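You operate a simulated robot arm through the tools that you are given. There is no shell and no other tool.

Carry out the task below with a simulated robot arm. There is one attempt and no reset: what you move stays moved.

JOB
Run the white bench tap till it comes clear, then fill the clear measuring jug up between its lines.
Fine: slide the jug under the tap; shut the tap and leave the jug there.
Where things are to end (x, y in the base frame): measuring jug within 20 mm of [550, 260].

It is judged by the outcome, as a careful person would: the job done as asked, and still so three seconds after it is handed in. It fails if anything else is knocked over, pushed out of place, dropped, spilled or broken.

ROBOT AND FRAMES
A 6-joint arm with a two-finger parallel gripper, fixed in place. Base frame: the origin is at the foot of the arm, x ahead of it, y to its left, z up. Units: mm, rad, N and s.
With the tool pointing down near the work surface it reaches from about 360 to 760 mm from the base axis. Its first joint turns from -1.152 to 1.152 rad. Payload 2.45 kg.
Tool frame: the origin (TCP) lies between the finger pads and is the grasp point; the fingertips stand 24 mm ahead of it; z points along the fingers, y is the line along which they close. The gripper opens to 68 mm. The fingers are 17 mm wide and 10 mm thick; the gripper's body (40 by 70 mm) begins 41 mm behind the TCP.
Orientation is told as [roll, pitch, yaw] about the base's x, y, z axes, in that order, counted from this pose: with the fingers straight down and closing along the base's y, the tool's x points along the base's -x, its y along +y and its z along -z.

CONTROLS
- The arm moves only by the tool step_arm. Its argument "targets" is a list that holds one entry, the list of rows, each a list of 7 numbers: the shift along the tool's x, y, z in cm, then the turn, a rotation vector about the tool's x, y, z in rad, then the finger opening in cm, from 0 to 6.8. In form: [[[x, y, z, ax, ay, az, gripper], ...]]. A call has 1 to 20 rows; each row shifts and turns the commanded pose from where the row before left it, along the tool's axes as they then stand. Each row takes 0.2 s and may step no farther than 50 mm and 0.15 rad from the row before; otherwise, or with a gripper value out of range, the whole call is refused. Where a pose cannot be reached the arm comes as near as it can. A force on the tool above 70 N (or 10 N above the force at the start of the call, whichever is more), or a blocked arm, ends the call early, and 0.2 s more pass. Each finger travels about 108 mm/s and halts on what it meets, pressing with about 23 N; the grip force reading is that of the motor and also rises with nothing between the fingers. The clock runs only during rows and for 0.2 s after the last one: add rows that do not move to give the fingers time. The reply holds the time, the measured pose of the TCP, the force on the tool along the base axes, the opening and the grip force, in the units named above and with some noise, with the torque about the TCP (base axes, N m) and any sound that the robot's microphone picked up, and new pictures: "pictures" is both (left out), scene, wrist or none.
- Cameras (640 x 400 px; columns grow to the right, rows downward): "scene" is fixed at [189.6, 433.3, 1446.6]; the picture's right is [-0.54, -0.84, 0.00], its down [-0.55, 0.35, -0.76] and it looks along [0.64, -0.41, -0.65] (base axes); focal length 329 px, centre (320, 200). "wrist" rides on the gripper at [84, 11, -75] in the tool frame; the picture's right is [-0.13, 0.99, 0.00], its down [-0.60, -0.08, -0.79] and it looks along [-0.79, -0.10, 0.61] (tool axes); focal length 251 px, centre (320, 200). There is no depth. A picture from a camera that has moved, and an enlarged one, comes with that camera's place and axes in the base frame and with its lens. The place of the scene camera against the robot may be out by one fixed shift of up to 12 mm in any direction.
- enlarge(camera, box): a new picture of the part [left, top, right, bottom] of that camera's present view, enlarged. No time passes.
- sign_off(): hands the job in; it is judged then, once.

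Places have to be worked out from the pictures, the camera data and where the tool is seen. Open the gripper and draw the arm clear of the work before you hand the job in, unless the task says otherwise.

The tools are called after "Request:" as name(argument=value, ...) on one line, values as JSON. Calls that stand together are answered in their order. step_arm: Moves the arm, as the interface text tells. Its arguments: {"type":"object","properties":{"targets":{"type":"array"},"pictures":{"type":"string","enum":["both","scene","wrist","none"]}},"required":["targets"]} The other tools are called the same way: enlarge (camera, box) takes an enlarged picture of a part of a camera's view; sign_off () hands the job in.

At the start:

```text
clock: 0.0
ee_pos: [375.9, 235.4, 1259.8]
tcp_rot: [0.0, -0.001, 0.001]
contact_force: [-0.7, -0.6, -1.2]
moment: [-0.01, -0.02, 0.0]
opening: 68.1
finger_force: 0.0
```

scene: 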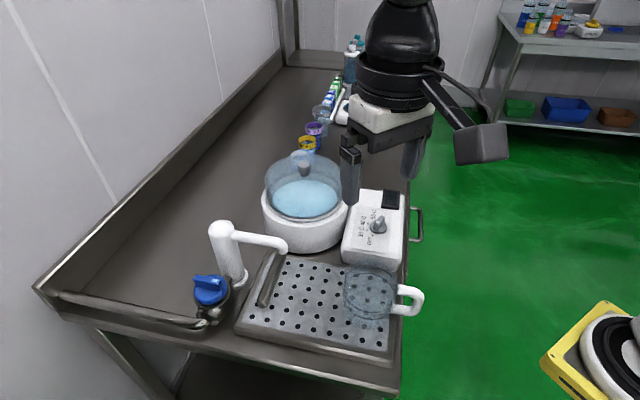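
wrist: 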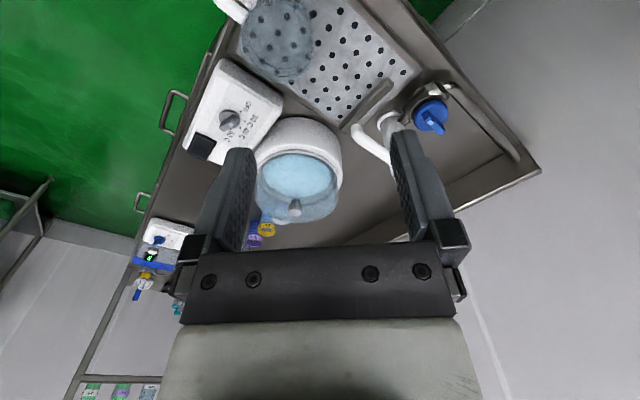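

I'll start by looking closer at the tap, the drip tray and the jug before moving anything.

Request:
enlarge(camera="scene", box=[180, 200, 440, 362])

Request:
enlarge(camera="wrist", box=[200, 0, 520, 200])

Request:
enlarge(camera="scene", box=[320, 170, 440, 345])

```text
2.46 times, centred on (310, 281) of scene
camera zoom: at [189.6, 433.3, 1446.6], right [-0.54, -0.84, 0.0], down [-0.55, 0.35, -0.76], along [0.64, -0.41, -0.65], focal length 810 px, centre (345, 1)
```

zoom: 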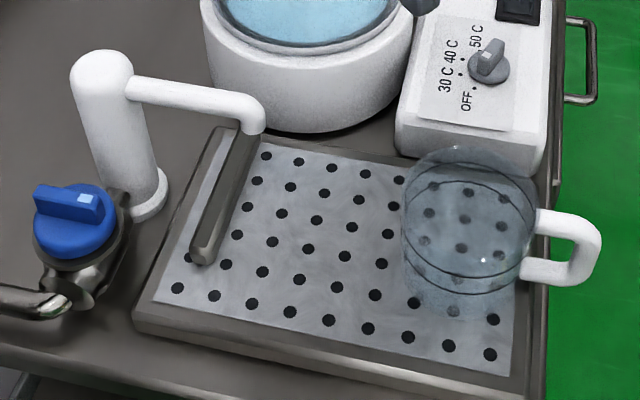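

```text
2.00 times, centred on (360, 100) of wrist
camera zoom: at [292.2, 248.2, 1335.3], right [0.13, 0.99, 0.0], down [0.6, -0.08, 0.79], along [0.79, -0.1, -0.61], focal length 503 px, centre (240, 400)
```

zoom: 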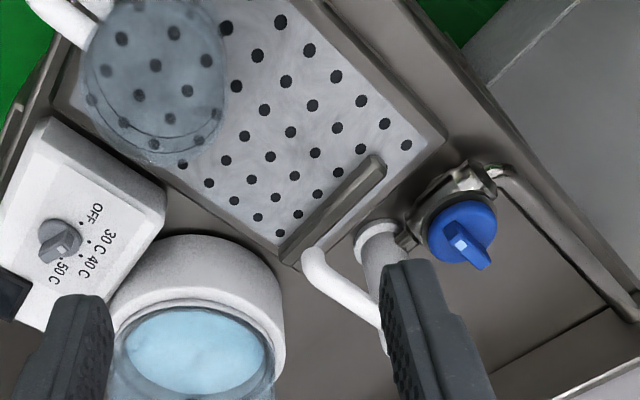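

```text
2.29 times, centred on (380, 258) of scene
camera zoom: at [189.6, 433.3, 1446.6], right [-0.54, -0.84, 0.0], down [-0.55, 0.35, -0.76], along [0.64, -0.41, -0.65], focal length 752 px, centre (183, 69)
```

zoom: 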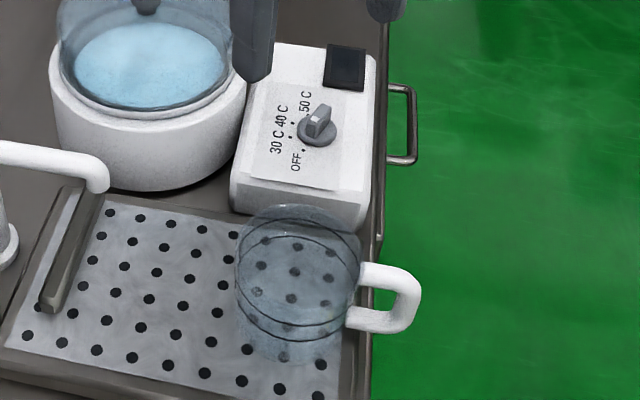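

The spout triangulates to about (561, 274, 979), the tray top to z≈882, the blue knob to about (582, 411, 947), and the jug to about (427, 176) with its handle facing the arm. I'll zoom in on the knob, the jug and the spout for detail.

Request:
enlarge(camera="scene", box=[325, 250, 435, 335])

Request:
enlarge(camera="scene", box=[180, 215, 300, 335])

Request:
enlarge(camera="wrist", box=[380, 70, 480, 150])

Request:
enlarge(camera="wrist", box=[205, 0, 335, 90])

```text
4.71 times, centred on (380, 292) of scene
camera zoom: at [189.6, 433.3, 1446.6], right [-0.54, -0.84, 0.0], down [-0.55, 0.35, -0.76], along [0.64, -0.41, -0.65], focal length 1549 px, centre (38, -235)
```

zoom: 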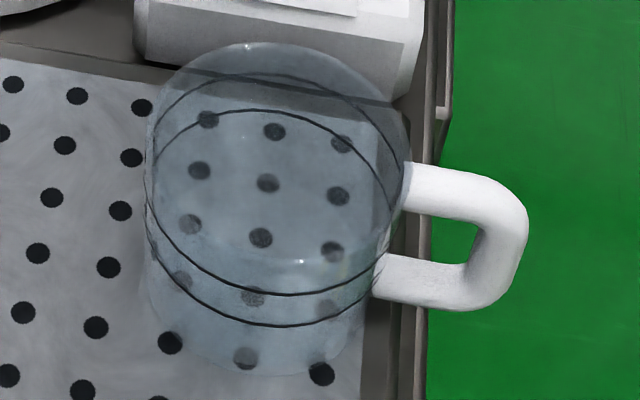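

```text
3.33 times, centred on (240, 275) of scene
camera zoom: at [189.6, 433.3, 1446.6], right [-0.54, -0.84, 0.0], down [-0.55, 0.35, -0.76], along [0.64, -0.41, -0.65], focal length 1097 px, centre (587, -50)
```

zoom: 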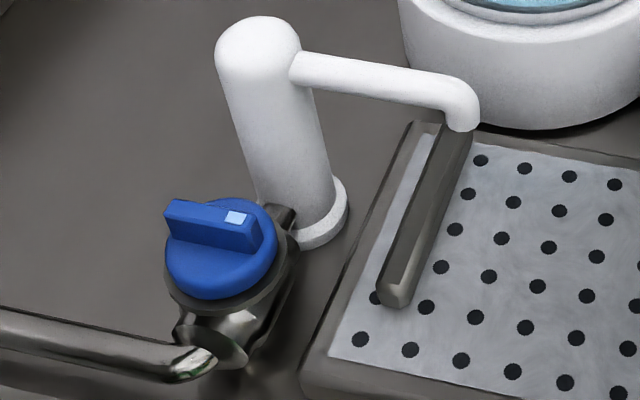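

```text
5.00 times, centred on (430, 110) of wrist
camera zoom: at [292.2, 248.2, 1335.3], right [0.13, 0.99, 0.0], down [0.6, -0.08, 0.79], along [0.79, -0.1, -0.61], focal length 1257 px, centre (-230, 650)
```

zoom: 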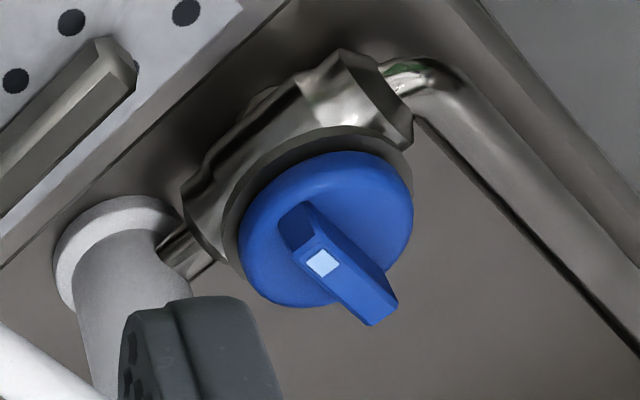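

```text
4.44 times, centred on (270, 45) of wrist
camera zoom: at [292.2, 248.2, 1335.3], right [0.13, 0.99, 0.0], down [0.6, -0.08, 0.79], along [0.79, -0.1, -0.61], focal length 1118 px, centre (542, 889)
```

zoom: 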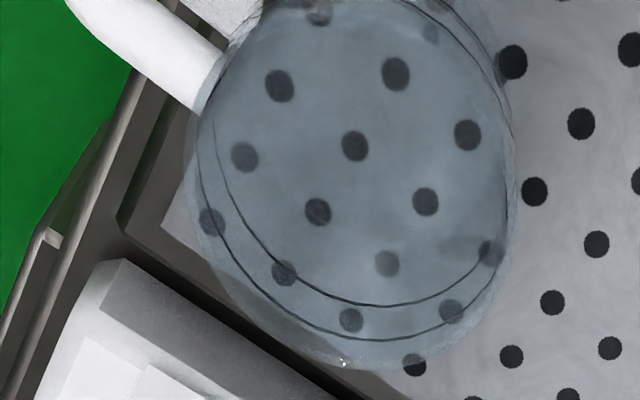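

The paddle on the blue knob lies square across the pipe, so the tap is shut. I'll move up and over towards the knob at a safe height, to see it better from the wrist camera.

Request:
step_arm(targets=[[[-2.6, 2.4, 1.6, 0, 0, 0, 6.8], [-2.6, 2.4, 1.6, 0, 0, 0, 6.8], [-2.6, 2.4, 1.6, 0, 0, 0, 6.8], [-2.6, 2.4, 1.6, 0, 0, 0, 6.8], [-2.6, 2.4, 1.6, 0, 0, 0, 6.8], [-2.6, 2.4, 1.6, 0, 0, 0, 6.8], [-2.6, 2.4, 1.6, 0, 0, 0, 6.8], [0, 0, 0, 0, 0, 0, 6.8]]])

```text
clock: 1.8
ee_pos: [558.3, 405.0, 1147.2]
tcp_rot: [-0.002, -0.001, 0.0]
contact_force: [-1.3, -0.2, -0.6]
moment: [-0.02, -0.02, -0.01]
opening: 68.1
finger_force: 0.0
camera wrist: at [475.6, 417.1, 1221.7], right [0.13, 0.99, 0.0], down [0.6, -0.08, 0.79], along [0.79, -0.1, -0.61], focal length 251 px, centre (320, 200)
```

scene: 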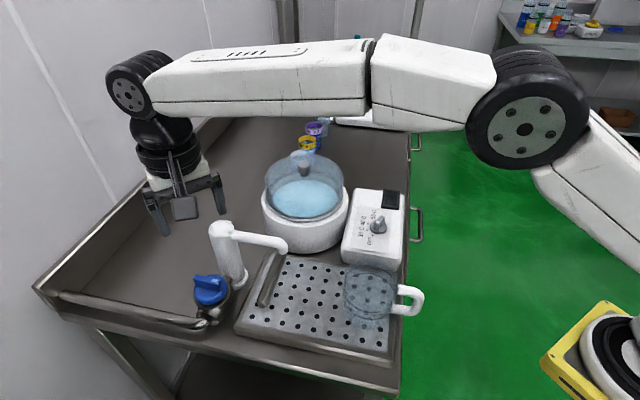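
wrist: 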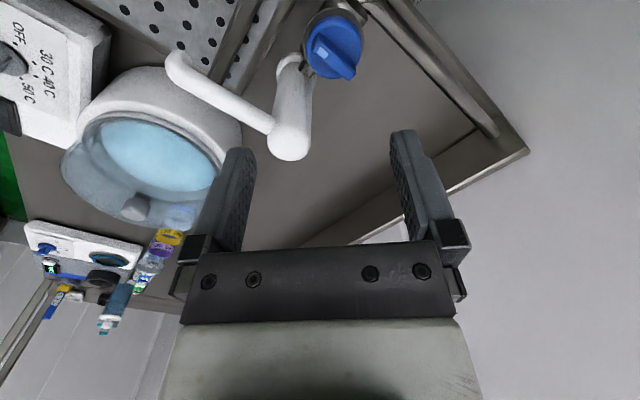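

The wrist camera now sees the knob, column and spout from close by. I'll zoom in to measure them.

Request:
enlarge(camera="wrist", box=[280, 0, 380, 90])

Request:
enlarge(camera="wrist", box=[150, 0, 350, 170])

```text
4.44 times, centred on (330, 45) of wrist
camera zoom: at [475.6, 417.1, 1221.7], right [0.13, 0.99, 0.0], down [0.6, -0.08, 0.79], along [0.79, -0.1, -0.61], focal length 1118 px, centre (276, 889)
```

zoom: 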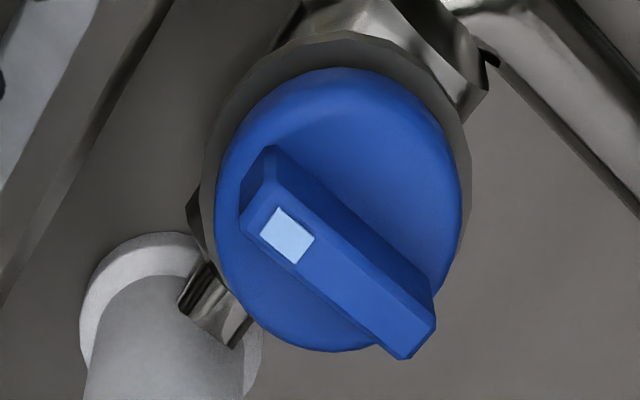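

```text
2.35 times, centred on (250, 85) of wrist
camera zoom: at [475.6, 417.1, 1221.7], right [0.13, 0.99, 0.0], down [0.6, -0.08, 0.79], along [0.79, -0.1, -0.61], focal length 592 px, centre (485, 471)
```

zoom: 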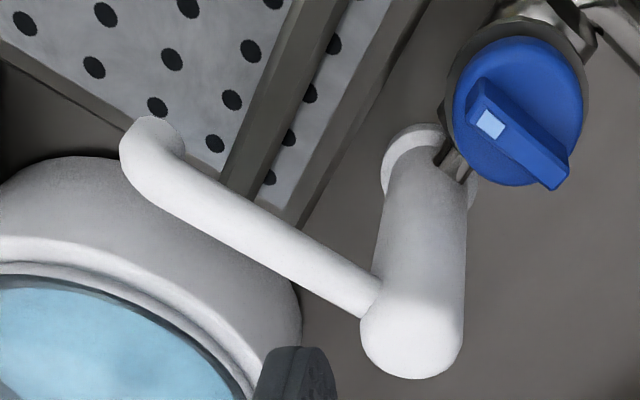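

The knob's paddle top comes out centred near (592, 417, 958), lying at about 46° in the x-y plane, and the cap surface is at z≈944. The column is about 66 mm away, near (632, 365). I'll move above the knob, yaw about 0.8 rad to straddle the paddle, and check from there.

Request:
step_arm(targets=[[[-1.7, 0.6, 3.5, 0, 0, 0, 6.8], [-1.67, 0.6, 3.5, 0, 0, 0, 6.8], [0, 0, 0, 0, 0, -0.134, 6.8], [0, 0, 0, 0, 0, -0.134, 6.8], [0, 0, 0, 0, 0, -0.134, 6.8], [0, 0, 0, 0, 0, -0.134, 6.8], [0, 0, 0, 0, 0, -0.134, 6.8], [0, 0, 0, 0, 0, -0.134, 6.8], [0, 0, 0, 0, 0, 0, 3.2], [0, 0, 0, 0, 0, 0, 3.2]]])

```text
clock: 4.0
ee_pos: [591.0, 417.4, 1078.4]
tcp_rot: [-0.001, -0.001, 0.804]
contact_force: [0.5, -0.9, -0.5]
moment: [0.02, -0.01, -0.01]
opening: 31.9
finger_force: 0.0
camera wrist: at [525.8, 364.7, 1152.8], right [-0.63, 0.78, 0.0], down [0.48, 0.38, 0.79], along [0.62, 0.5, -0.61], focal length 251 px, centre (320, 200)
```

scene: 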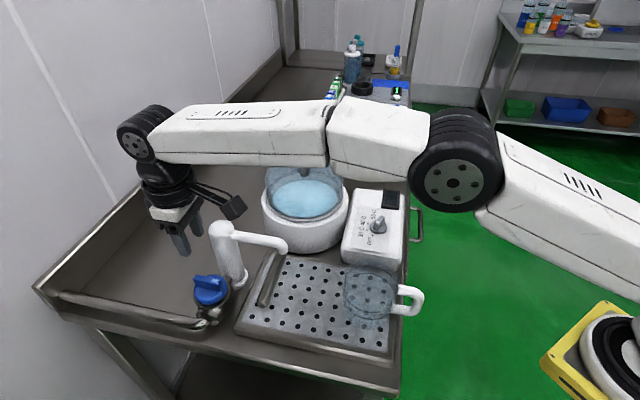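
wrist: 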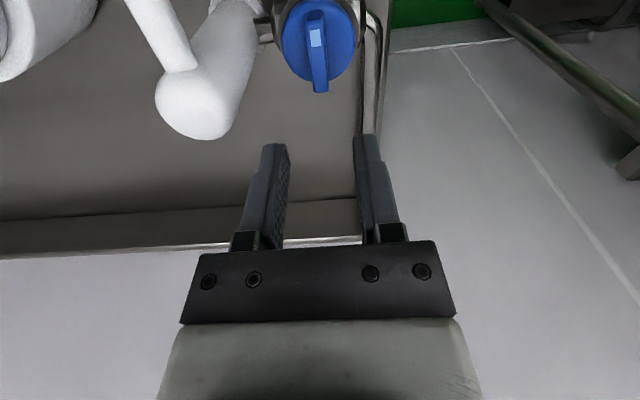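

The paddle now looks nearly in line with the finger plane. I'll zoom in to check its centring and angle.

Request:
enlarge(camera="wrist", box=[270, 0, 380, 100])

```text
4.00 times, centred on (325, 50) of wrist
camera zoom: at [525.8, 364.7, 1152.8], right [-0.63, 0.78, 0.0], down [0.48, 0.38, 0.79], along [0.62, 0.5, -0.61], focal length 1006 px, centre (300, 800)
```

zoom: 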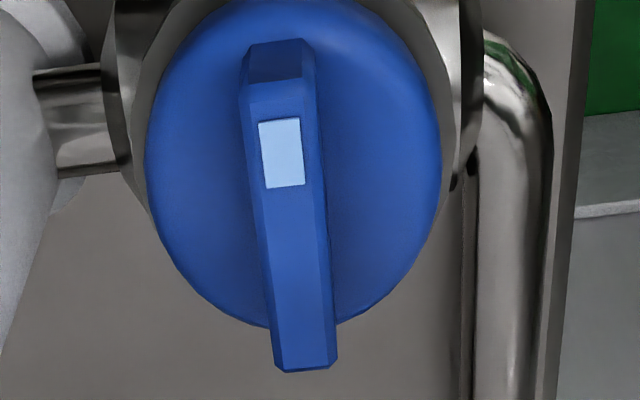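

The paddle centre is at about (592.5, 418) and the TCP is at (591, 417.4), so the alignment is good. I'll descend with the fingers 32 mm apart until the tips are just above the cap, at TCP z≈972.

Request:
step_arm(targets=[[[0, 0, 4, 0, 0, 0, 3.2], [0, 0, 4, 0, 0, 0, 3.2], [0, 0, 1.3, 0, 0, 0, 3.2], [0, 0, 1.3, 0, 0, 0, 3.2], [0, 0, 0, 0, 0, 0, 3.2]]])

```text
clock: 5.2
ee_pos: [591.3, 415.1, 973.3]
tcp_rot: [0.001, 0.001, 0.803]
contact_force: [0.1, -0.1, -0.3]
moment: [0.02, -0.04, 0.01]
opening: 32.0
finger_force: 0.0
camera wrist: at [525.4, 363.8, 1047.5], right [-0.62, 0.78, 0.0], down [0.48, 0.38, 0.79], along [0.62, 0.5, -0.61], focal length 251 px, centre (320, 200)
```

scene: 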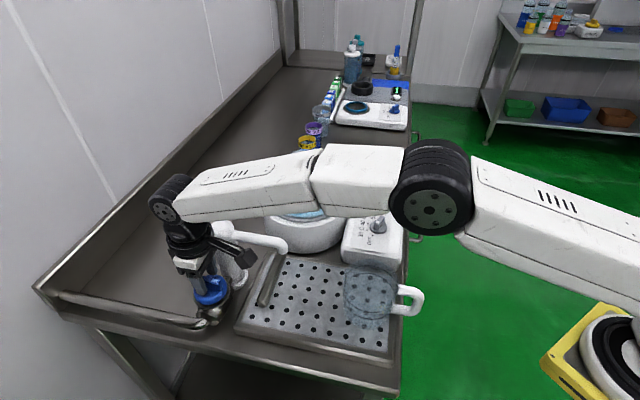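
wrist: 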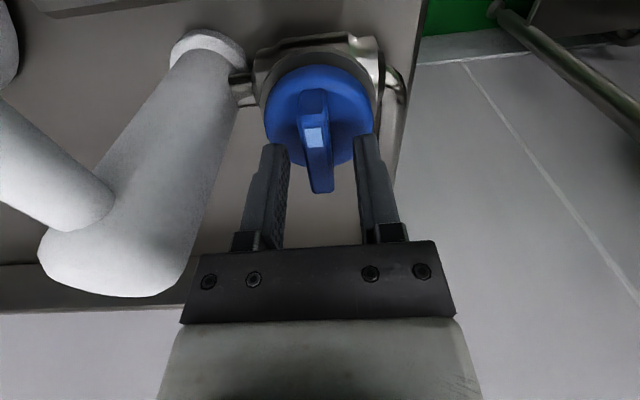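

Request:
enlarge(camera="wrist", box=[220, 50, 420, 210])

Request:
enlarge(camera="scene", box=[140, 210, 320, 330])

```text
2.50 times, centred on (320, 130) of wrist
camera zoom: at [525.4, 363.8, 1047.5], right [-0.62, 0.78, 0.0], down [0.48, 0.38, 0.79], along [0.62, 0.5, -0.61], focal length 629 px, centre (320, 375)
```

zoom: 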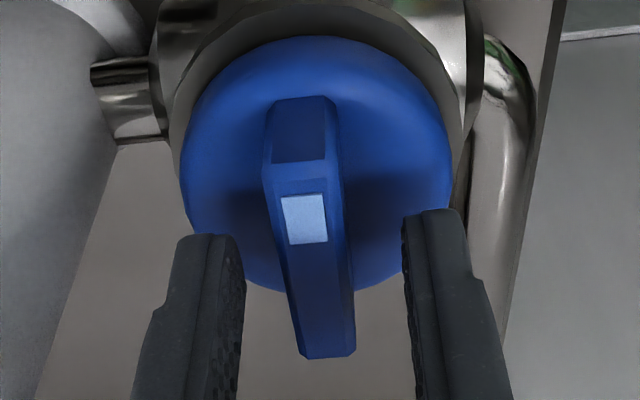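

```text
3.33 times, centred on (230, 270) of scene
camera zoom: at [189.6, 433.3, 1446.6], right [-0.54, -0.84, 0.0], down [-0.55, 0.35, -0.76], along [0.64, -0.41, -0.65], focal length 1097 px, centre (620, -33)
```

zoom: 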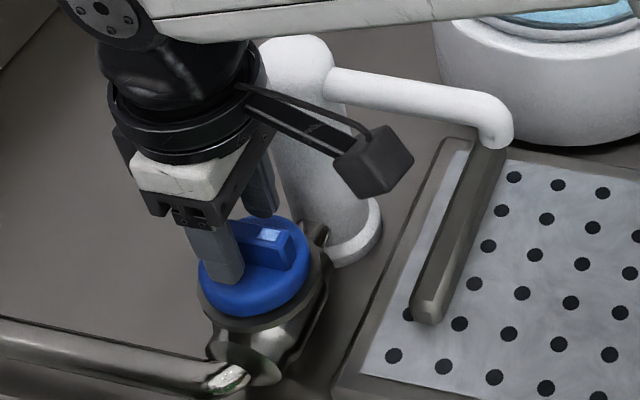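

The fingers straddle the paddle and it is centred between them. I'll close on it now.

Request:
step_arm(targets=[[[0, 0, 0, 0, 0, 0, 0.5], [0, 0, 0, 0, 0, 0, 0.5], [0, 0, 0, 0, 0, 0, 0.5]]], pictures="wrist")

```text
clock: 6.0
ee_pos: [592.9, 415.1, 971.4]
tcp_rot: [0.001, -0.002, 0.803]
contact_force: [6.5, -3.6, -2.3]
moment: [0.12, -0.21, -0.07]
opening: 12.6
finger_force: 33.1
camera wrist: at [526.0, 363.2, 1047.5], right [-0.62, 0.78, 0.0], down [0.48, 0.38, 0.79], along [0.62, 0.49, -0.61], focal length 251 px, centre (320, 200)
```

wrist: 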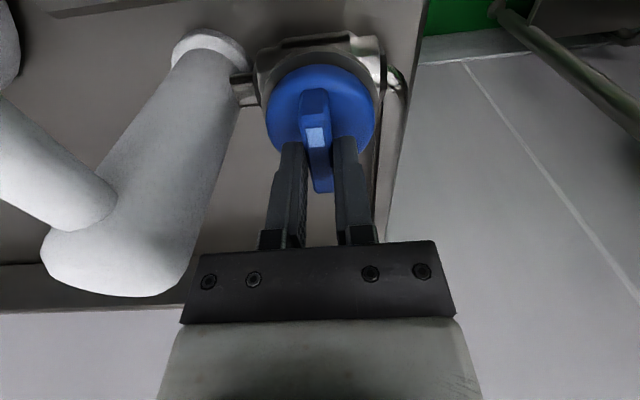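

The paddle is gripped at 12.6 mm. I'll try a small anticlockwise turn and watch the torque and the spout.

Request:
step_arm(targets=[[[0, 0, 0, 0, 0, -0.08, 0.5], [0, 0, 0, 0, 0, -0.08, 0.5], [0, 0, 0, 0, 0, 0, 0.5]]])

```text
clock: 6.8
ee_pos: [593.1, 414.6, 971.7]
tcp_rot: [-0.002, 0.003, 0.965]
contact_force: [5.8, -13.7, -0.7]
moment: [0.05, -0.27, 0.0]
opening: 12.9
finger_force: 33.3
camera wrist: at [535.6, 353.3, 1047.6], right [-0.74, 0.67, 0.0], down [0.41, 0.45, 0.79], along [0.53, 0.59, -0.61], focal length 251 px, centre (320, 200)
```

scene: 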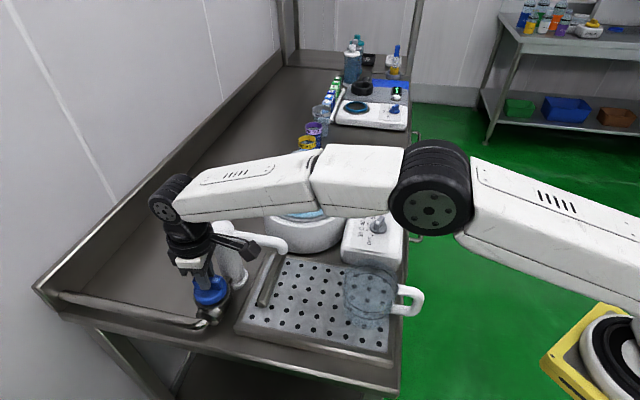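
wrist: 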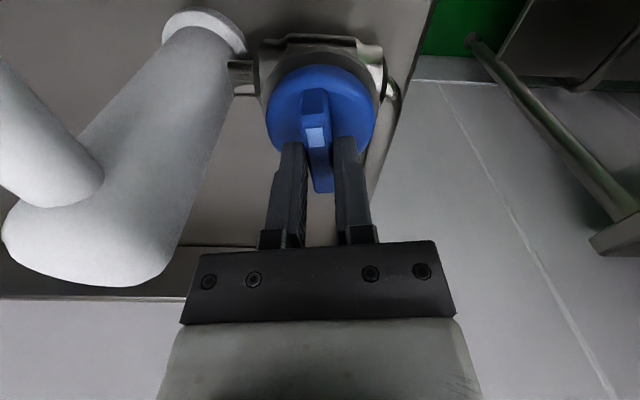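

The knob turned with the gripper at almost no torque. I'll check the spout for flow.

Request:
enlarge(camera="scene", box=[220, 215, 340, 315])

Request:
enlarge(camera="wrist", box=[230, 30, 430, 210])

```text
4.00 times, centred on (280, 265) of scene
camera zoom: at [189.8, 432.9, 1446.7], right [-0.54, -0.84, 0.0], down [-0.55, 0.35, -0.76], along [0.64, -0.41, -0.65], focal length 1316 px, centre (480, -60)
```

zoom: 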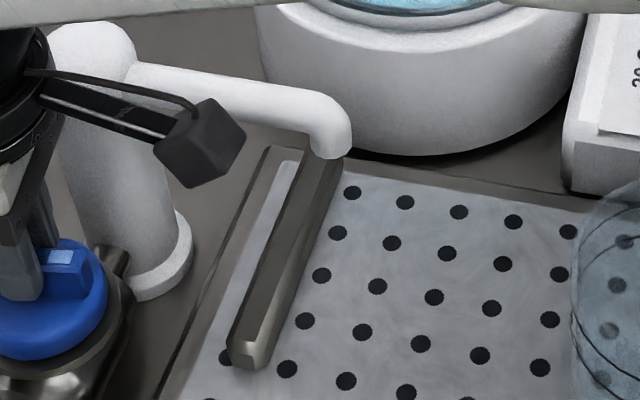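

```text
2.22 times, centred on (330, 120) of wrist
camera zoom: at [535.6, 353.3, 1047.6], right [-0.74, 0.67, 0.0], down [0.41, 0.45, 0.79], along [0.53, 0.59, -0.61], focal length 559 px, centre (298, 378)
```

zoom: 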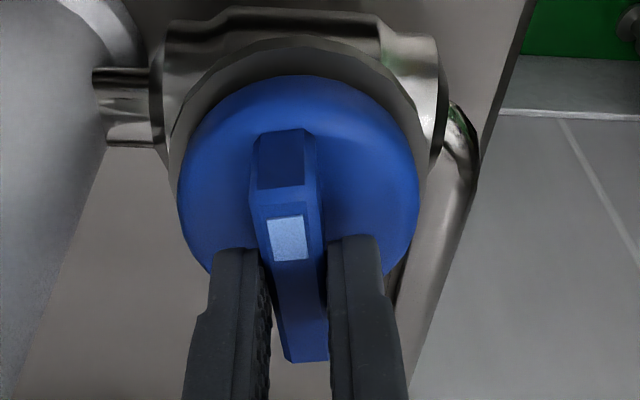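

The knob has turned about 9° and there's no flow yet. I'll carry on anticlockwise in small steps.

Request:
step_arm(targets=[[[0, 0, 0, 0, 0, -0.08, 0.5], [0, 0, 0, 0, 0, -0.08, 0.5], [0, 0, 0, 0, 0, 0, 0.5]]])

Request:
enlarge(camera="scene", box=[220, 215, 340, 315])

```text
clock: 7.6
ee_pos: [592.2, 413.5, 973.1]
tcp_rot: [0.001, 0.001, 1.125]
contact_force: [4.1, -21.3, 2.6]
moment: [-0.05, -0.19, -0.03]
opening: 12.7
finger_force: 32.4
camera wrist: at [546.4, 345.0, 1047.7], right [-0.84, 0.55, 0.0], down [0.33, 0.51, 0.79], along [0.43, 0.66, -0.61], focal length 251 px, centre (320, 200)
```

scene: 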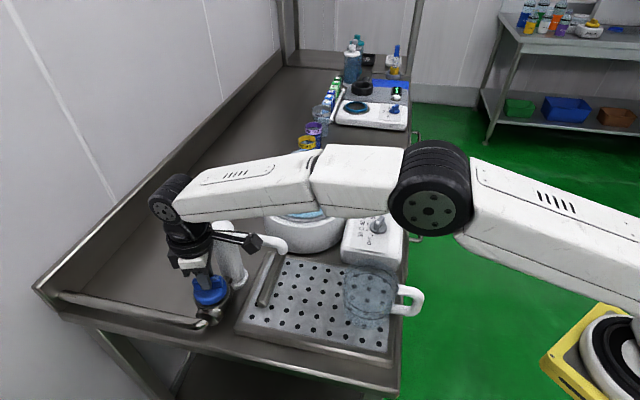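
wrist: 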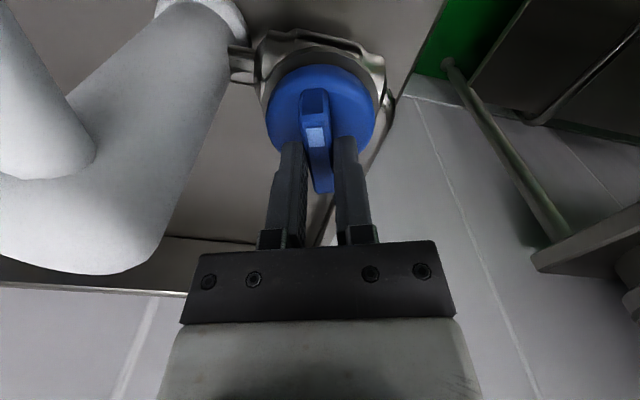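

```text
4.00 times, centred on (280, 265) of scene
camera zoom: at [189.7, 432.6, 1446.8], right [-0.54, -0.84, 0.0], down [-0.55, 0.35, -0.76], along [0.64, -0.41, -0.65], focal length 1316 px, centre (480, -60)
```

zoom: 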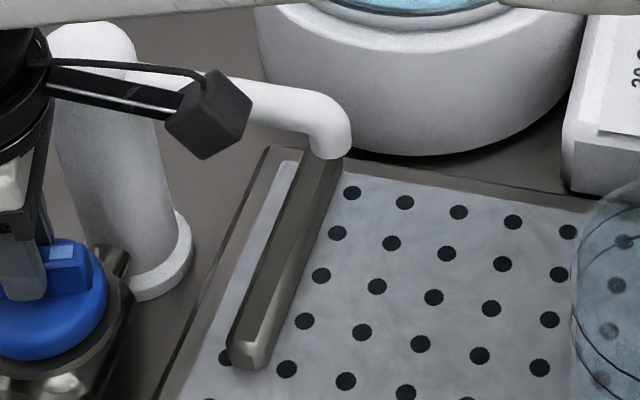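

There's still no flow at about 18°. The sideways force suggests the axis sits a few mm to +x of my TCP, so I'll shift slightly to relieve it and keep turning.

Request:
step_arm(targets=[[[0.14, -0.07, 0, 0, 0, -0.07, 0.5], [0.07, -0.05, 0, 0, 0, -0.07, 0.5], [0.04, -0.03, 0, 0, 0, -0.06, 0.5], [0, 0, 0, 0, 0, 0, 0.5]]])

Request:
enlarge(camera="scene", box=[220, 215, 340, 315])

```text
clock: 8.6
ee_pos: [592.5, 415.5, 973.7]
tcp_rot: [0.0, -0.004, 1.325]
contact_force: [8.9, 5.0, -1.7]
moment: [-0.24, -0.13, -0.04]
opening: 12.7
finger_force: 32.5
camera wrist: at [561.6, 336.7, 1047.2], right [-0.93, 0.37, 0.0], down [0.22, 0.56, 0.8], along [0.29, 0.74, -0.61], focal length 251 px, centre (320, 200)
```

scene: 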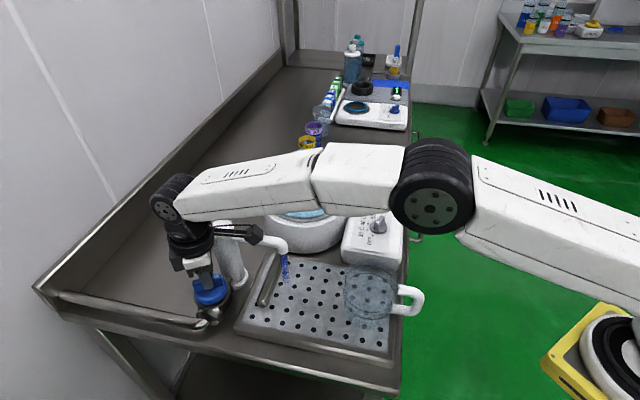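
wrist: 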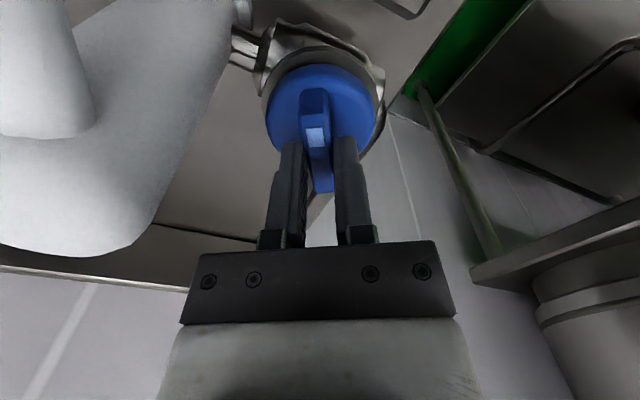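

```text
4.00 times, centred on (280, 265) of scene
camera zoom: at [189.9, 433.5, 1446.5], right [-0.54, -0.84, 0.0], down [-0.55, 0.35, -0.76], along [0.64, -0.41, -0.65], focal length 1316 px, centre (480, -60)
```

zoom: 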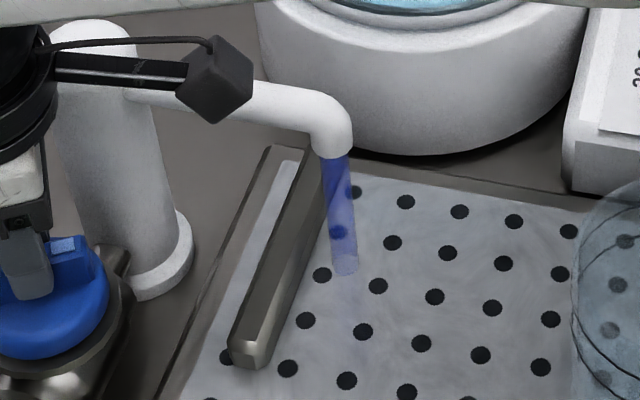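

Flow has started and the water is tinted blue. I'll hold here and let it run, checking its colour as it goes.

Request:
step_arm(targets=[[[0, 0, 0, 0, 0, 0, 0.5], [0, 0, 0, 0, 0, 0, 0.5], [0, 0, 0, 0, 0, 0, 0.5], [0, 0, 0, 0, 0, 0, 0.5], [0, 0, 0, 0, 0, 0, 0.5], [0, 0, 0, 0, 0, 0, 0.5], [0, 0, 0, 0, 0, 0, 0.5], [0, 0, 0, 0, 0, 0, 0.5], [0, 0, 0, 0, 0, 0, 0.5]]], pictures="scene")

Request:
enlarge(camera="scene", box=[220, 215, 340, 315])

```text
clock: 10.6
ee_pos: [591.3, 415.0, 973.6]
tcp_rot: [-0.001, -0.004, 1.323]
contact_force: [4.1, 19.6, -0.9]
moment: [0.64, -0.08, -0.07]
opening: 13.0
finger_force: 32.5
```

scene: 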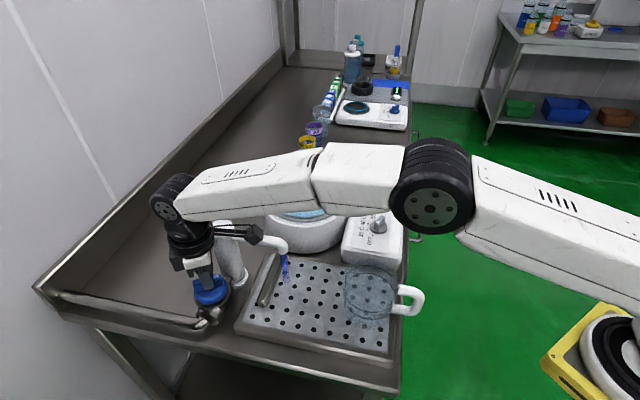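

```text
4.00 times, centred on (280, 265) of scene
camera zoom: at [189.8, 433.9, 1446.4], right [-0.54, -0.84, 0.0], down [-0.55, 0.35, -0.76], along [0.64, -0.41, -0.65], focal length 1316 px, centre (480, -60)
```

zoom: 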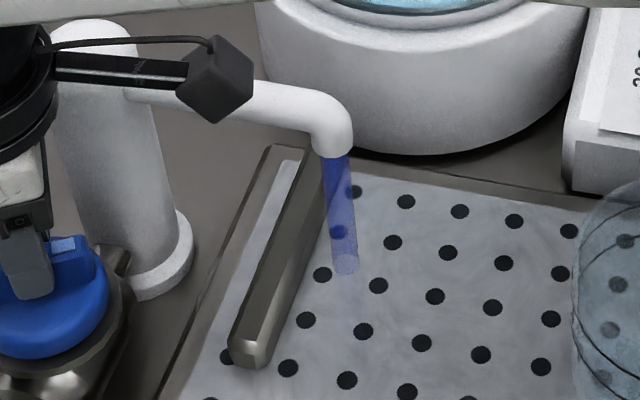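

The water is still blue. A side force has built up on the paddle, so I'll shift back about 0.7 mm to relieve it and keep the water running.

Request:
step_arm(targets=[[[-0.068, 0.017, 0, 0, 0, 0, 0.5], [0, 0, 0, 0, 0, 0, 0.5], [0, 0, 0, 0, 0, 0, 0.5], [0, 0, 0, 0, 0, 0, 0.5], [0, 0, 0, 0, 0, 0, 0.5], [0, 0, 0, 0, 0, 0, 0.5], [0, 0, 0, 0, 0, 0, 0.5], [0, 0, 0, 0, 0, 0, 0.5], [0, 0, 0, 0, 0, 0, 0.5], [0, 0, 0, 0, 0, 0, 0.5], [0, 0, 0, 0, 0, 0, 0.5], [0, 0, 0, 0, 0, 0, 0.5]]], pictures="scene")

Request:
enlarge(camera="scene", box=[220, 215, 340, 315])

```text
clock: 13.2
ee_pos: [592.4, 415.3, 973.0]
tcp_rot: [-0.002, -0.002, 1.326]
contact_force: [2.8, 19.3, 7.6]
moment: [0.25, 0.01, -0.06]
opening: 12.9
finger_force: 33.4
```

scene: 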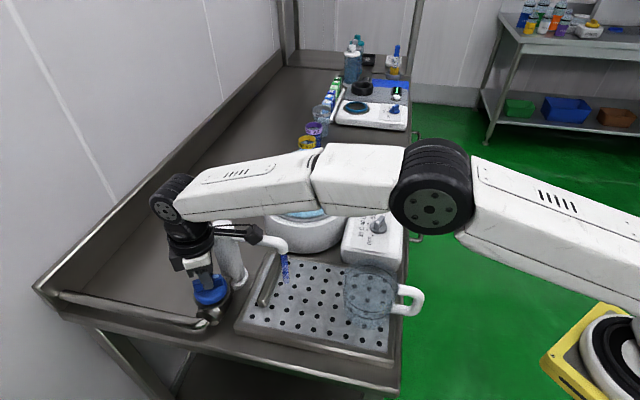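

```text
4.00 times, centred on (280, 265) of scene
camera zoom: at [189.6, 433.7, 1446.5], right [-0.54, -0.84, 0.0], down [-0.55, 0.35, -0.76], along [0.64, -0.41, -0.65], focal length 1316 px, centre (480, -60)
```

zoom: 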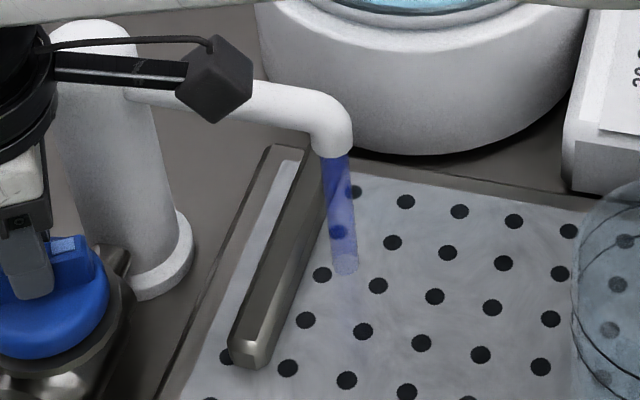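

The blue is fading slowly, so I'll keep it running.

Request:
step_arm(targets=[[[-0.05, 0.0, 0, 0, 0, 0, 0.5], [0, 0, 0, 0, 0, 0, 0.5], [0, 0, 0, 0, 0, 0, 0.5], [0, 0, 0, 0, 0, 0, 0.5], [0, 0, 0, 0, 0, 0, 0.5], [0, 0, 0, 0, 0, 0, 0.5], [0, 0, 0, 0, 0, 0, 0.5], [0, 0, 0, 0, 0, 0, 0.5], [0, 0, 0, 0, 0, 0, 0.5], [0, 0, 0, 0, 0, 0, 0.5], [0, 0, 0, 0, 0, 0, 0.5], [0, 0, 0, 0, 0, 0, 0.5], [0, 0, 0, 0, 0, 0, 0.5], [0, 0, 0, 0, 0, 0, 0.5], [0, 0, 0, 0, 0, 0, 0.5], [0, 0, 0, 0, 0, 0, 0.5], [0, 0, 0, 0, 0, 0, 0.5], [0, 0, 0, 0, 0, 0, 0.5], [0, 0, 0, 0, 0, 0, 0.5], [0, 0, 0, 0, 0, 0, 0.5]]], pictures="scene")

Request:
enlarge(camera="scene", box=[220, 215, 340, 315])

```text
clock: 17.4
ee_pos: [592.8, 414.5, 972.9]
tcp_rot: [-0.002, -0.001, 1.323]
contact_force: [8.8, 12.8, 1.4]
moment: [0.4, -0.18, -0.09]
opening: 12.8
finger_force: 32.2
```

scene: 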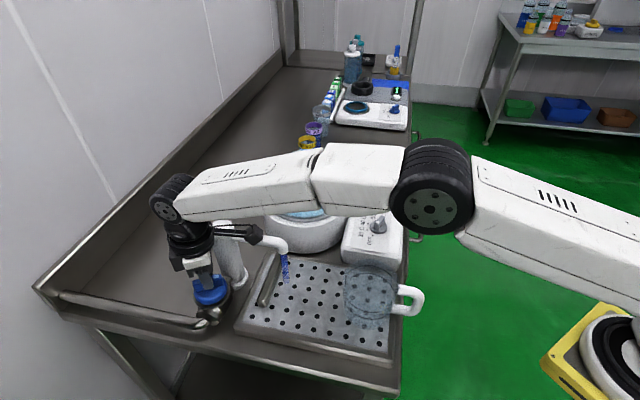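

```text
4.00 times, centred on (280, 265) of scene
camera zoom: at [189.8, 433.6, 1446.5], right [-0.54, -0.84, 0.0], down [-0.55, 0.35, -0.76], along [0.64, -0.41, -0.65], focal length 1316 px, centre (480, -60)
```

zoom: 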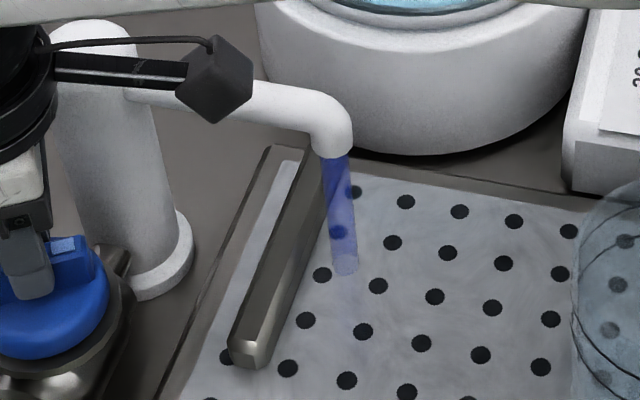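

The colour is fading, but slowly at this small opening. I'll open a little more to flush faster; the camera box still clears the spout.

Request:
step_arm(targets=[[[0, 0, 0, 0, 0, -0.06, 0.5], [0, 0, 0, 0, 0, -0.06, 0.5], [0, 0, 0, 0, 0, -0.06, 0.5], [0, 0, 0, 0, 0, 0, 0.5], [0, 0, 0, 0, 0, 0, 0.5], [0, 0, 0, 0, 0, 0, 0.5], [0, 0, 0, 0, 0, 0, 0.5]]], pictures="both")

Request:
enlarge(camera="scene", box=[220, 215, 340, 315])

```text
clock: 19.0
ee_pos: [592.4, 414.9, 973.2]
tcp_rot: [-0.002, -0.001, 1.505]
contact_force: [6.7, 13.0, 3.0]
moment: [0.41, -0.09, -0.02]
opening: 12.9
finger_force: 32.9
camera wrist: at [576.4, 332.4, 1047.4], right [-0.98, 0.19, 0.0], down [0.12, 0.6, 0.79], along [0.16, 0.78, -0.61], focal length 251 px, centre (320, 200)
```

scene: 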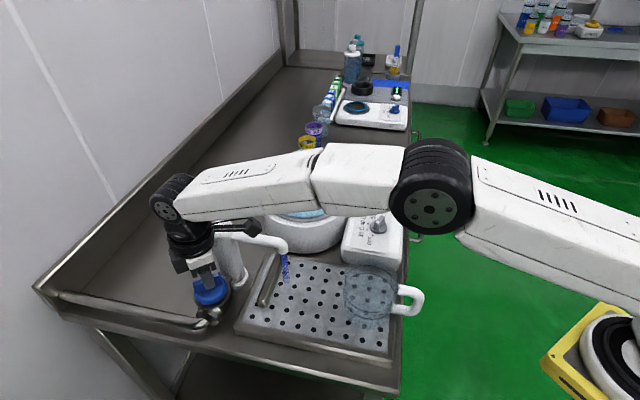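
wrist: 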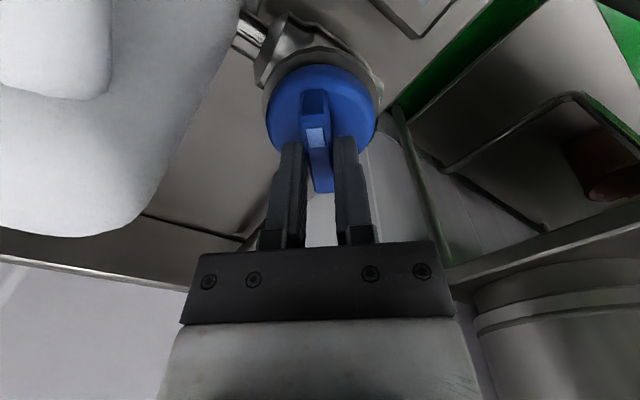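

```text
4.00 times, centred on (280, 265) of scene
camera zoom: at [189.8, 433.6, 1446.5], right [-0.54, -0.84, 0.0], down [-0.55, 0.35, -0.76], along [0.64, -0.41, -0.65], focal length 1316 px, centre (480, -60)
```

zoom: 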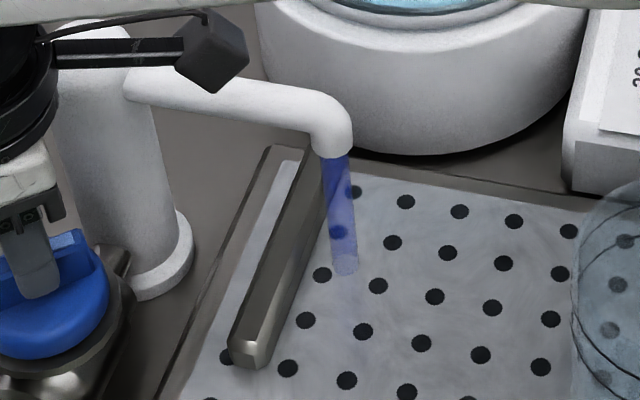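

Request:
step_arm(targets=[[[0, 0, 0, 0, 0, 0, 0.5], [0, 0, 0, 0, 0, 0, 0.5], [0, 0, 0, 0, 0, 0, 0.5], [0, 0, 0, 0, 0, 0, 0.5], [0, 0, 0, 0, 0, 0, 0.5], [0, 0, 0, 0, 0, 0, 0.5], [0, 0, 0, 0, 0, 0, 0.5], [0, 0, 0, 0, 0, 0, 0.5], [0, 0, 0, 0, 0, 0, 0.5], [0, 0, 0, 0, 0, 0, 0.5], [0, 0, 0, 0, 0, 0, 0.5], [0, 0, 0, 0, 0, 0, 0.5], [0, 0, 0, 0, 0, 0, 0.5], [0, 0, 0, 0, 0, 0, 0.5], [0, 0, 0, 0, 0, 0, 0.5], [0, 0, 0, 0, 0, 0, 0.5], [0, 0, 0, 0, 0, 0, 0.5], [0, 0, 0, 0, 0, 0, 0.5], [0, 0, 0, 0, 0, 0, 0.5], [0, 0, 0, 0, 0, 0, 0.5]]], pictures="none")

Request:
enlarge(camera="scene", box=[220, 215, 340, 315])

```text
clock: 23.2
ee_pos: [592.6, 414.0, 971.9]
tcp_rot: [0.001, 0.001, 1.505]
contact_force: [5.5, 15.1, 3.5]
moment: [0.37, -0.08, 0.01]
opening: 13.0
finger_force: 33.4
```

```text
4.00 times, centred on (280, 265) of scene
camera zoom: at [189.7, 433.7, 1446.5], right [-0.54, -0.84, 0.0], down [-0.55, 0.35, -0.76], along [0.64, -0.41, -0.65], focal length 1316 px, centre (480, -60)
```

zoom: 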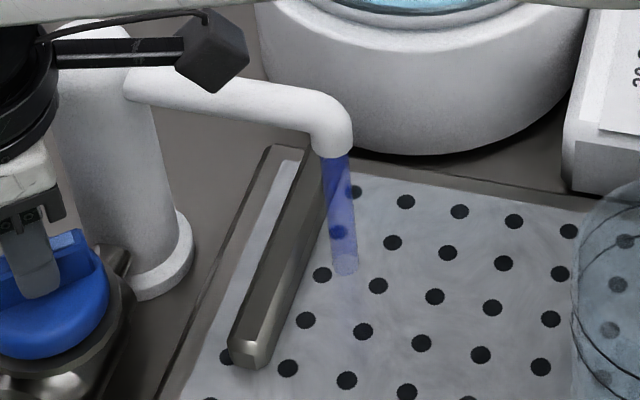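

It's still fading, so I'll keep running it.

Request:
step_arm(targets=[[[0, 0, 0, 0, 0, 0, 0.5], [0, 0, 0, 0, 0, 0, 0.5], [0, 0, 0, 0, 0, 0, 0.5], [0, 0, 0, 0, 0, 0, 0.5], [0, 0, 0, 0, 0, 0, 0.5], [0, 0, 0, 0, 0, 0, 0.5], [0, 0, 0, 0, 0, 0, 0.5], [0, 0, 0, 0, 0, 0, 0.5], [0, 0, 0, 0, 0, 0, 0.5], [0, 0, 0, 0, 0, 0, 0.5], [0, 0, 0, 0, 0, 0, 0.5], [0, 0, 0, 0, 0, 0, 0.5], [0, 0, 0, 0, 0, 0, 0.5], [0, 0, 0, 0, 0, 0, 0.5], [0, 0, 0, 0, 0, 0, 0.5], [0, 0, 0, 0, 0, 0, 0.5], [0, 0, 0, 0, 0, 0, 0.5], [0, 0, 0, 0, 0, 0, 0.5], [0, 0, 0, 0, 0, 0, 0.5], [0, 0, 0, 0, 0, 0, 0.5]]], pictures="none")

Request:
enlarge(camera="scene", box=[220, 215, 340, 315])

```text
clock: 27.4
ee_pos: [592.5, 415.7, 972.6]
tcp_rot: [-0.001, 0.001, 1.504]
contact_force: [5.1, 15.1, 2.9]
moment: [0.33, -0.06, 0.02]
opening: 12.9
finger_force: 33.3
```

```text
4.00 times, centred on (280, 265) of scene
camera zoom: at [189.7, 433.7, 1446.5], right [-0.54, -0.84, 0.0], down [-0.55, 0.35, -0.76], along [0.64, -0.41, -0.65], focal length 1316 px, centre (480, -60)
```

zoom: 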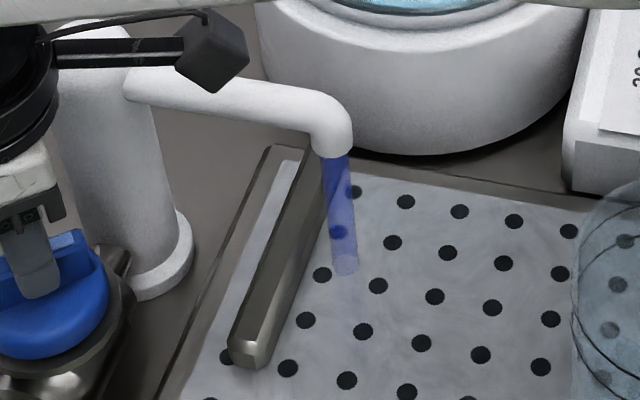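

Request:
enlarge(camera="scene", box=[265, 240, 325, 290])

Request:
step_arm(targets=[[[0, 0, 0, 0, 0, 0, 0.5], [0, 0, 0, 0, 0, 0, 0.5], [0, 0, 0, 0, 0, 0, 0.5], [0, 0, 0, 0, 0, 0, 0.5], [0, 0, 0, 0, 0, 0, 0.5], [0, 0, 0, 0, 0, 0, 0.5], [0, 0, 0, 0, 0, 0, 0.5], [0, 0, 0, 0, 0, 0, 0.5], [0, 0, 0, 0, 0, 0, 0.5], [0, 0, 0, 0, 0, 0, 0.5], [0, 0, 0, 0, 0, 0, 0.5], [0, 0, 0, 0, 0, 0, 0.5], [0, 0, 0, 0, 0, 0, 0.5], [0, 0, 0, 0, 0, 0, 0.5], [0, 0, 0, 0, 0, 0, 0.5], [0, 0, 0, 0, 0, 0, 0.5], [0, 0, 0, 0, 0, 0, 0.5], [0, 0, 0, 0, 0, 0, 0.5], [0, 0, 0, 0, 0, 0, 0.5], [0, 0, 0, 0, 0, 0, 0.5]]], pictures="none")

Request:
enlarge(camera="scene", box=[265, 240, 325, 290])

```text
8.00 times, centred on (295, 265) of scene
camera zoom: at [189.7, 433.7, 1446.5], right [-0.54, -0.84, 0.0], down [-0.55, 0.35, -0.76], along [0.64, -0.41, -0.65], focal length 2633 px, centre (520, -320)
```

zoom: 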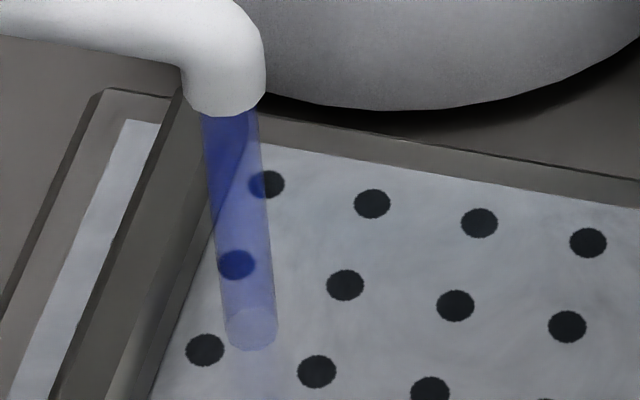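

```text
clock: 31.6
ee_pos: [592.9, 413.9, 972.4]
tcp_rot: [0.0, 0.0, 1.504]
contact_force: [5.6, 15.0, 2.8]
moment: [0.35, -0.1, -0.01]
opening: 13.1
finger_force: 32.7
```

```text
8.00 times, centred on (295, 265) of scene
camera zoom: at [189.7, 433.6, 1446.5], right [-0.54, -0.84, 0.0], down [-0.55, 0.35, -0.76], along [0.64, -0.41, -0.65], focal length 2633 px, centre (520, -320)
```

zoom: 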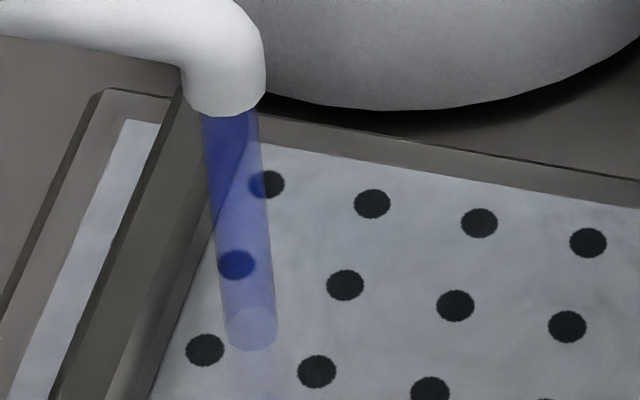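

The change is very slow. I'll open the valve a bit more to raise the flow, checking that the camera box keeps clear of the column.

Request:
step_arm(targets=[[[0, 0, 0, 0, 0, -0.06, 0.5], [0, 0, 0, 0, 0, -0.06, 0.5], [0, 0, 0, 0, 0, -0.05, 0.5], [0, 0, 0, 0, 0, 0, 0.5], [0, 0, 0, 0, 0, 0, 0.5], [0, 0, 0, 0, 0, 0, 0.5], [0, 0, 0, 0, 0, 0, 0.5], [0, 0, 0, 0, 0, 0, 0.5], [0, 0, 0, 0, 0, 0, 0.5], [0, 0, 0, 0, 0, 0, 0.5], [0, 0, 0, 0, 0, 0, 0.5], [0, 0, 0, 0, 0, 0, 0.5], [0, 0, 0, 0, 0, 0, 0.5]]])

Request:
enlarge(camera="scene", box=[265, 240, 325, 290])

```text
clock: 34.4
ee_pos: [591.7, 414.8, 972.0]
tcp_rot: [-0.001, 0.0, 1.676]
contact_force: [13.2, 9.2, -2.2]
moment: [-0.12, -0.23, -0.01]
opening: 13.0
finger_force: 33.2
camera wrist: at [590.8, 330.7, 1047.4], right [-1.0, 0.03, 0.0], down [0.01, 0.61, 0.79], along [0.02, 0.79, -0.61], focal length 251 px, centre (320, 200)
```

scene: 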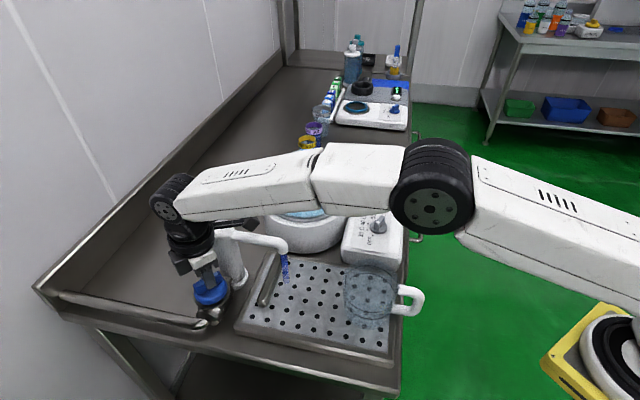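
wrist: 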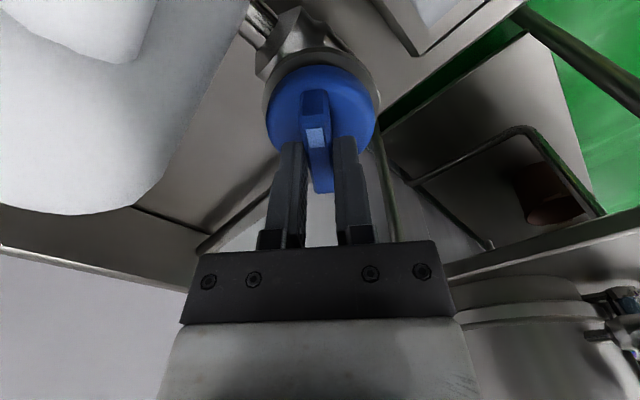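

```text
8.00 times, centred on (295, 265) of scene
camera zoom: at [190.1, 433.6, 1446.4], right [-0.54, -0.84, 0.0], down [-0.55, 0.35, -0.76], along [0.64, -0.41, -0.65], focal length 2633 px, centre (520, -320)
```

zoom: 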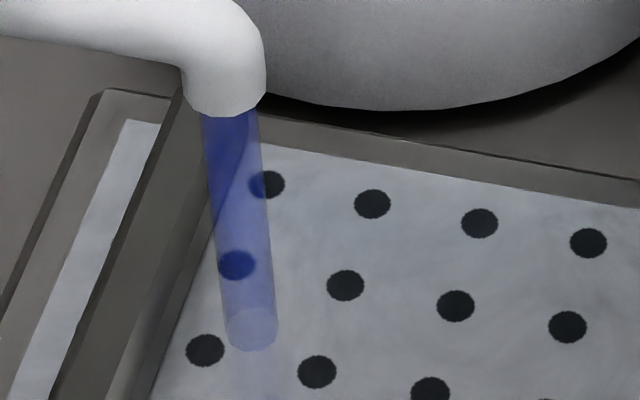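

Request:
step_arm(targets=[[[0, 0, 0, 0, 0, 0, 0.5], [0, 0, 0, 0, 0, 0, 0.5], [0, 0, 0, 0, 0, 0, 0.5], [0, 0, 0, 0, 0, 0, 0.5], [0, 0, 0, 0, 0, 0, 0.5], [0, 0, 0, 0, 0, 0, 0.5], [0, 0, 0, 0, 0, 0, 0.5], [0, 0, 0, 0, 0, 0, 0.5], [0, 0, 0, 0, 0, 0, 0.5], [0, 0, 0, 0, 0, 0, 0.5], [0, 0, 0, 0, 0, 0, 0.5], [0, 0, 0, 0, 0, 0, 0.5], [0, 0, 0, 0, 0, 0, 0.5], [0, 0, 0, 0, 0, 0, 0.5], [0, 0, 0, 0, 0, 0, 0.5], [0, 0, 0, 0, 0, 0, 0.5], [0, 0, 0, 0, 0, 0, 0.5], [0, 0, 0, 0, 0, 0, 0.5], [0, 0, 0, 0, 0, 0, 0.5], [0, 0, 0, 0, 0, 0, 0.5]]], pictures="none")

Request:
enlarge(camera="scene", box=[265, 240, 325, 290])

```text
clock: 38.6
ee_pos: [593.3, 413.7, 972.7]
tcp_rot: [-0.001, 0.001, 1.672]
contact_force: [15.8, 5.3, -3.7]
moment: [0.12, -0.26, -0.05]
opening: 12.8
finger_force: 32.8
```

```text
8.00 times, centred on (295, 265) of scene
camera zoom: at [190.1, 433.5, 1446.4], right [-0.54, -0.84, 0.0], down [-0.55, 0.35, -0.76], along [0.64, -0.41, -0.65], focal length 2633 px, centre (520, -320)
```

zoom: 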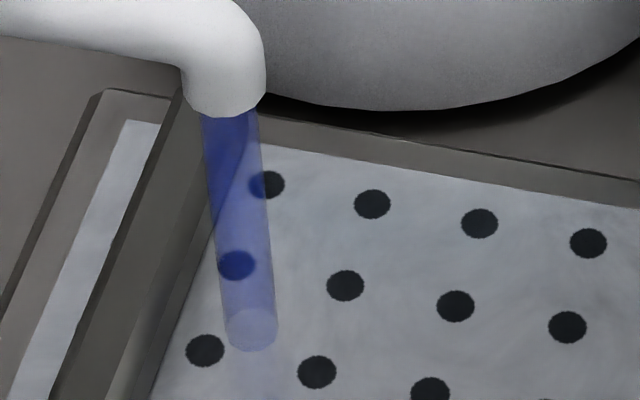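

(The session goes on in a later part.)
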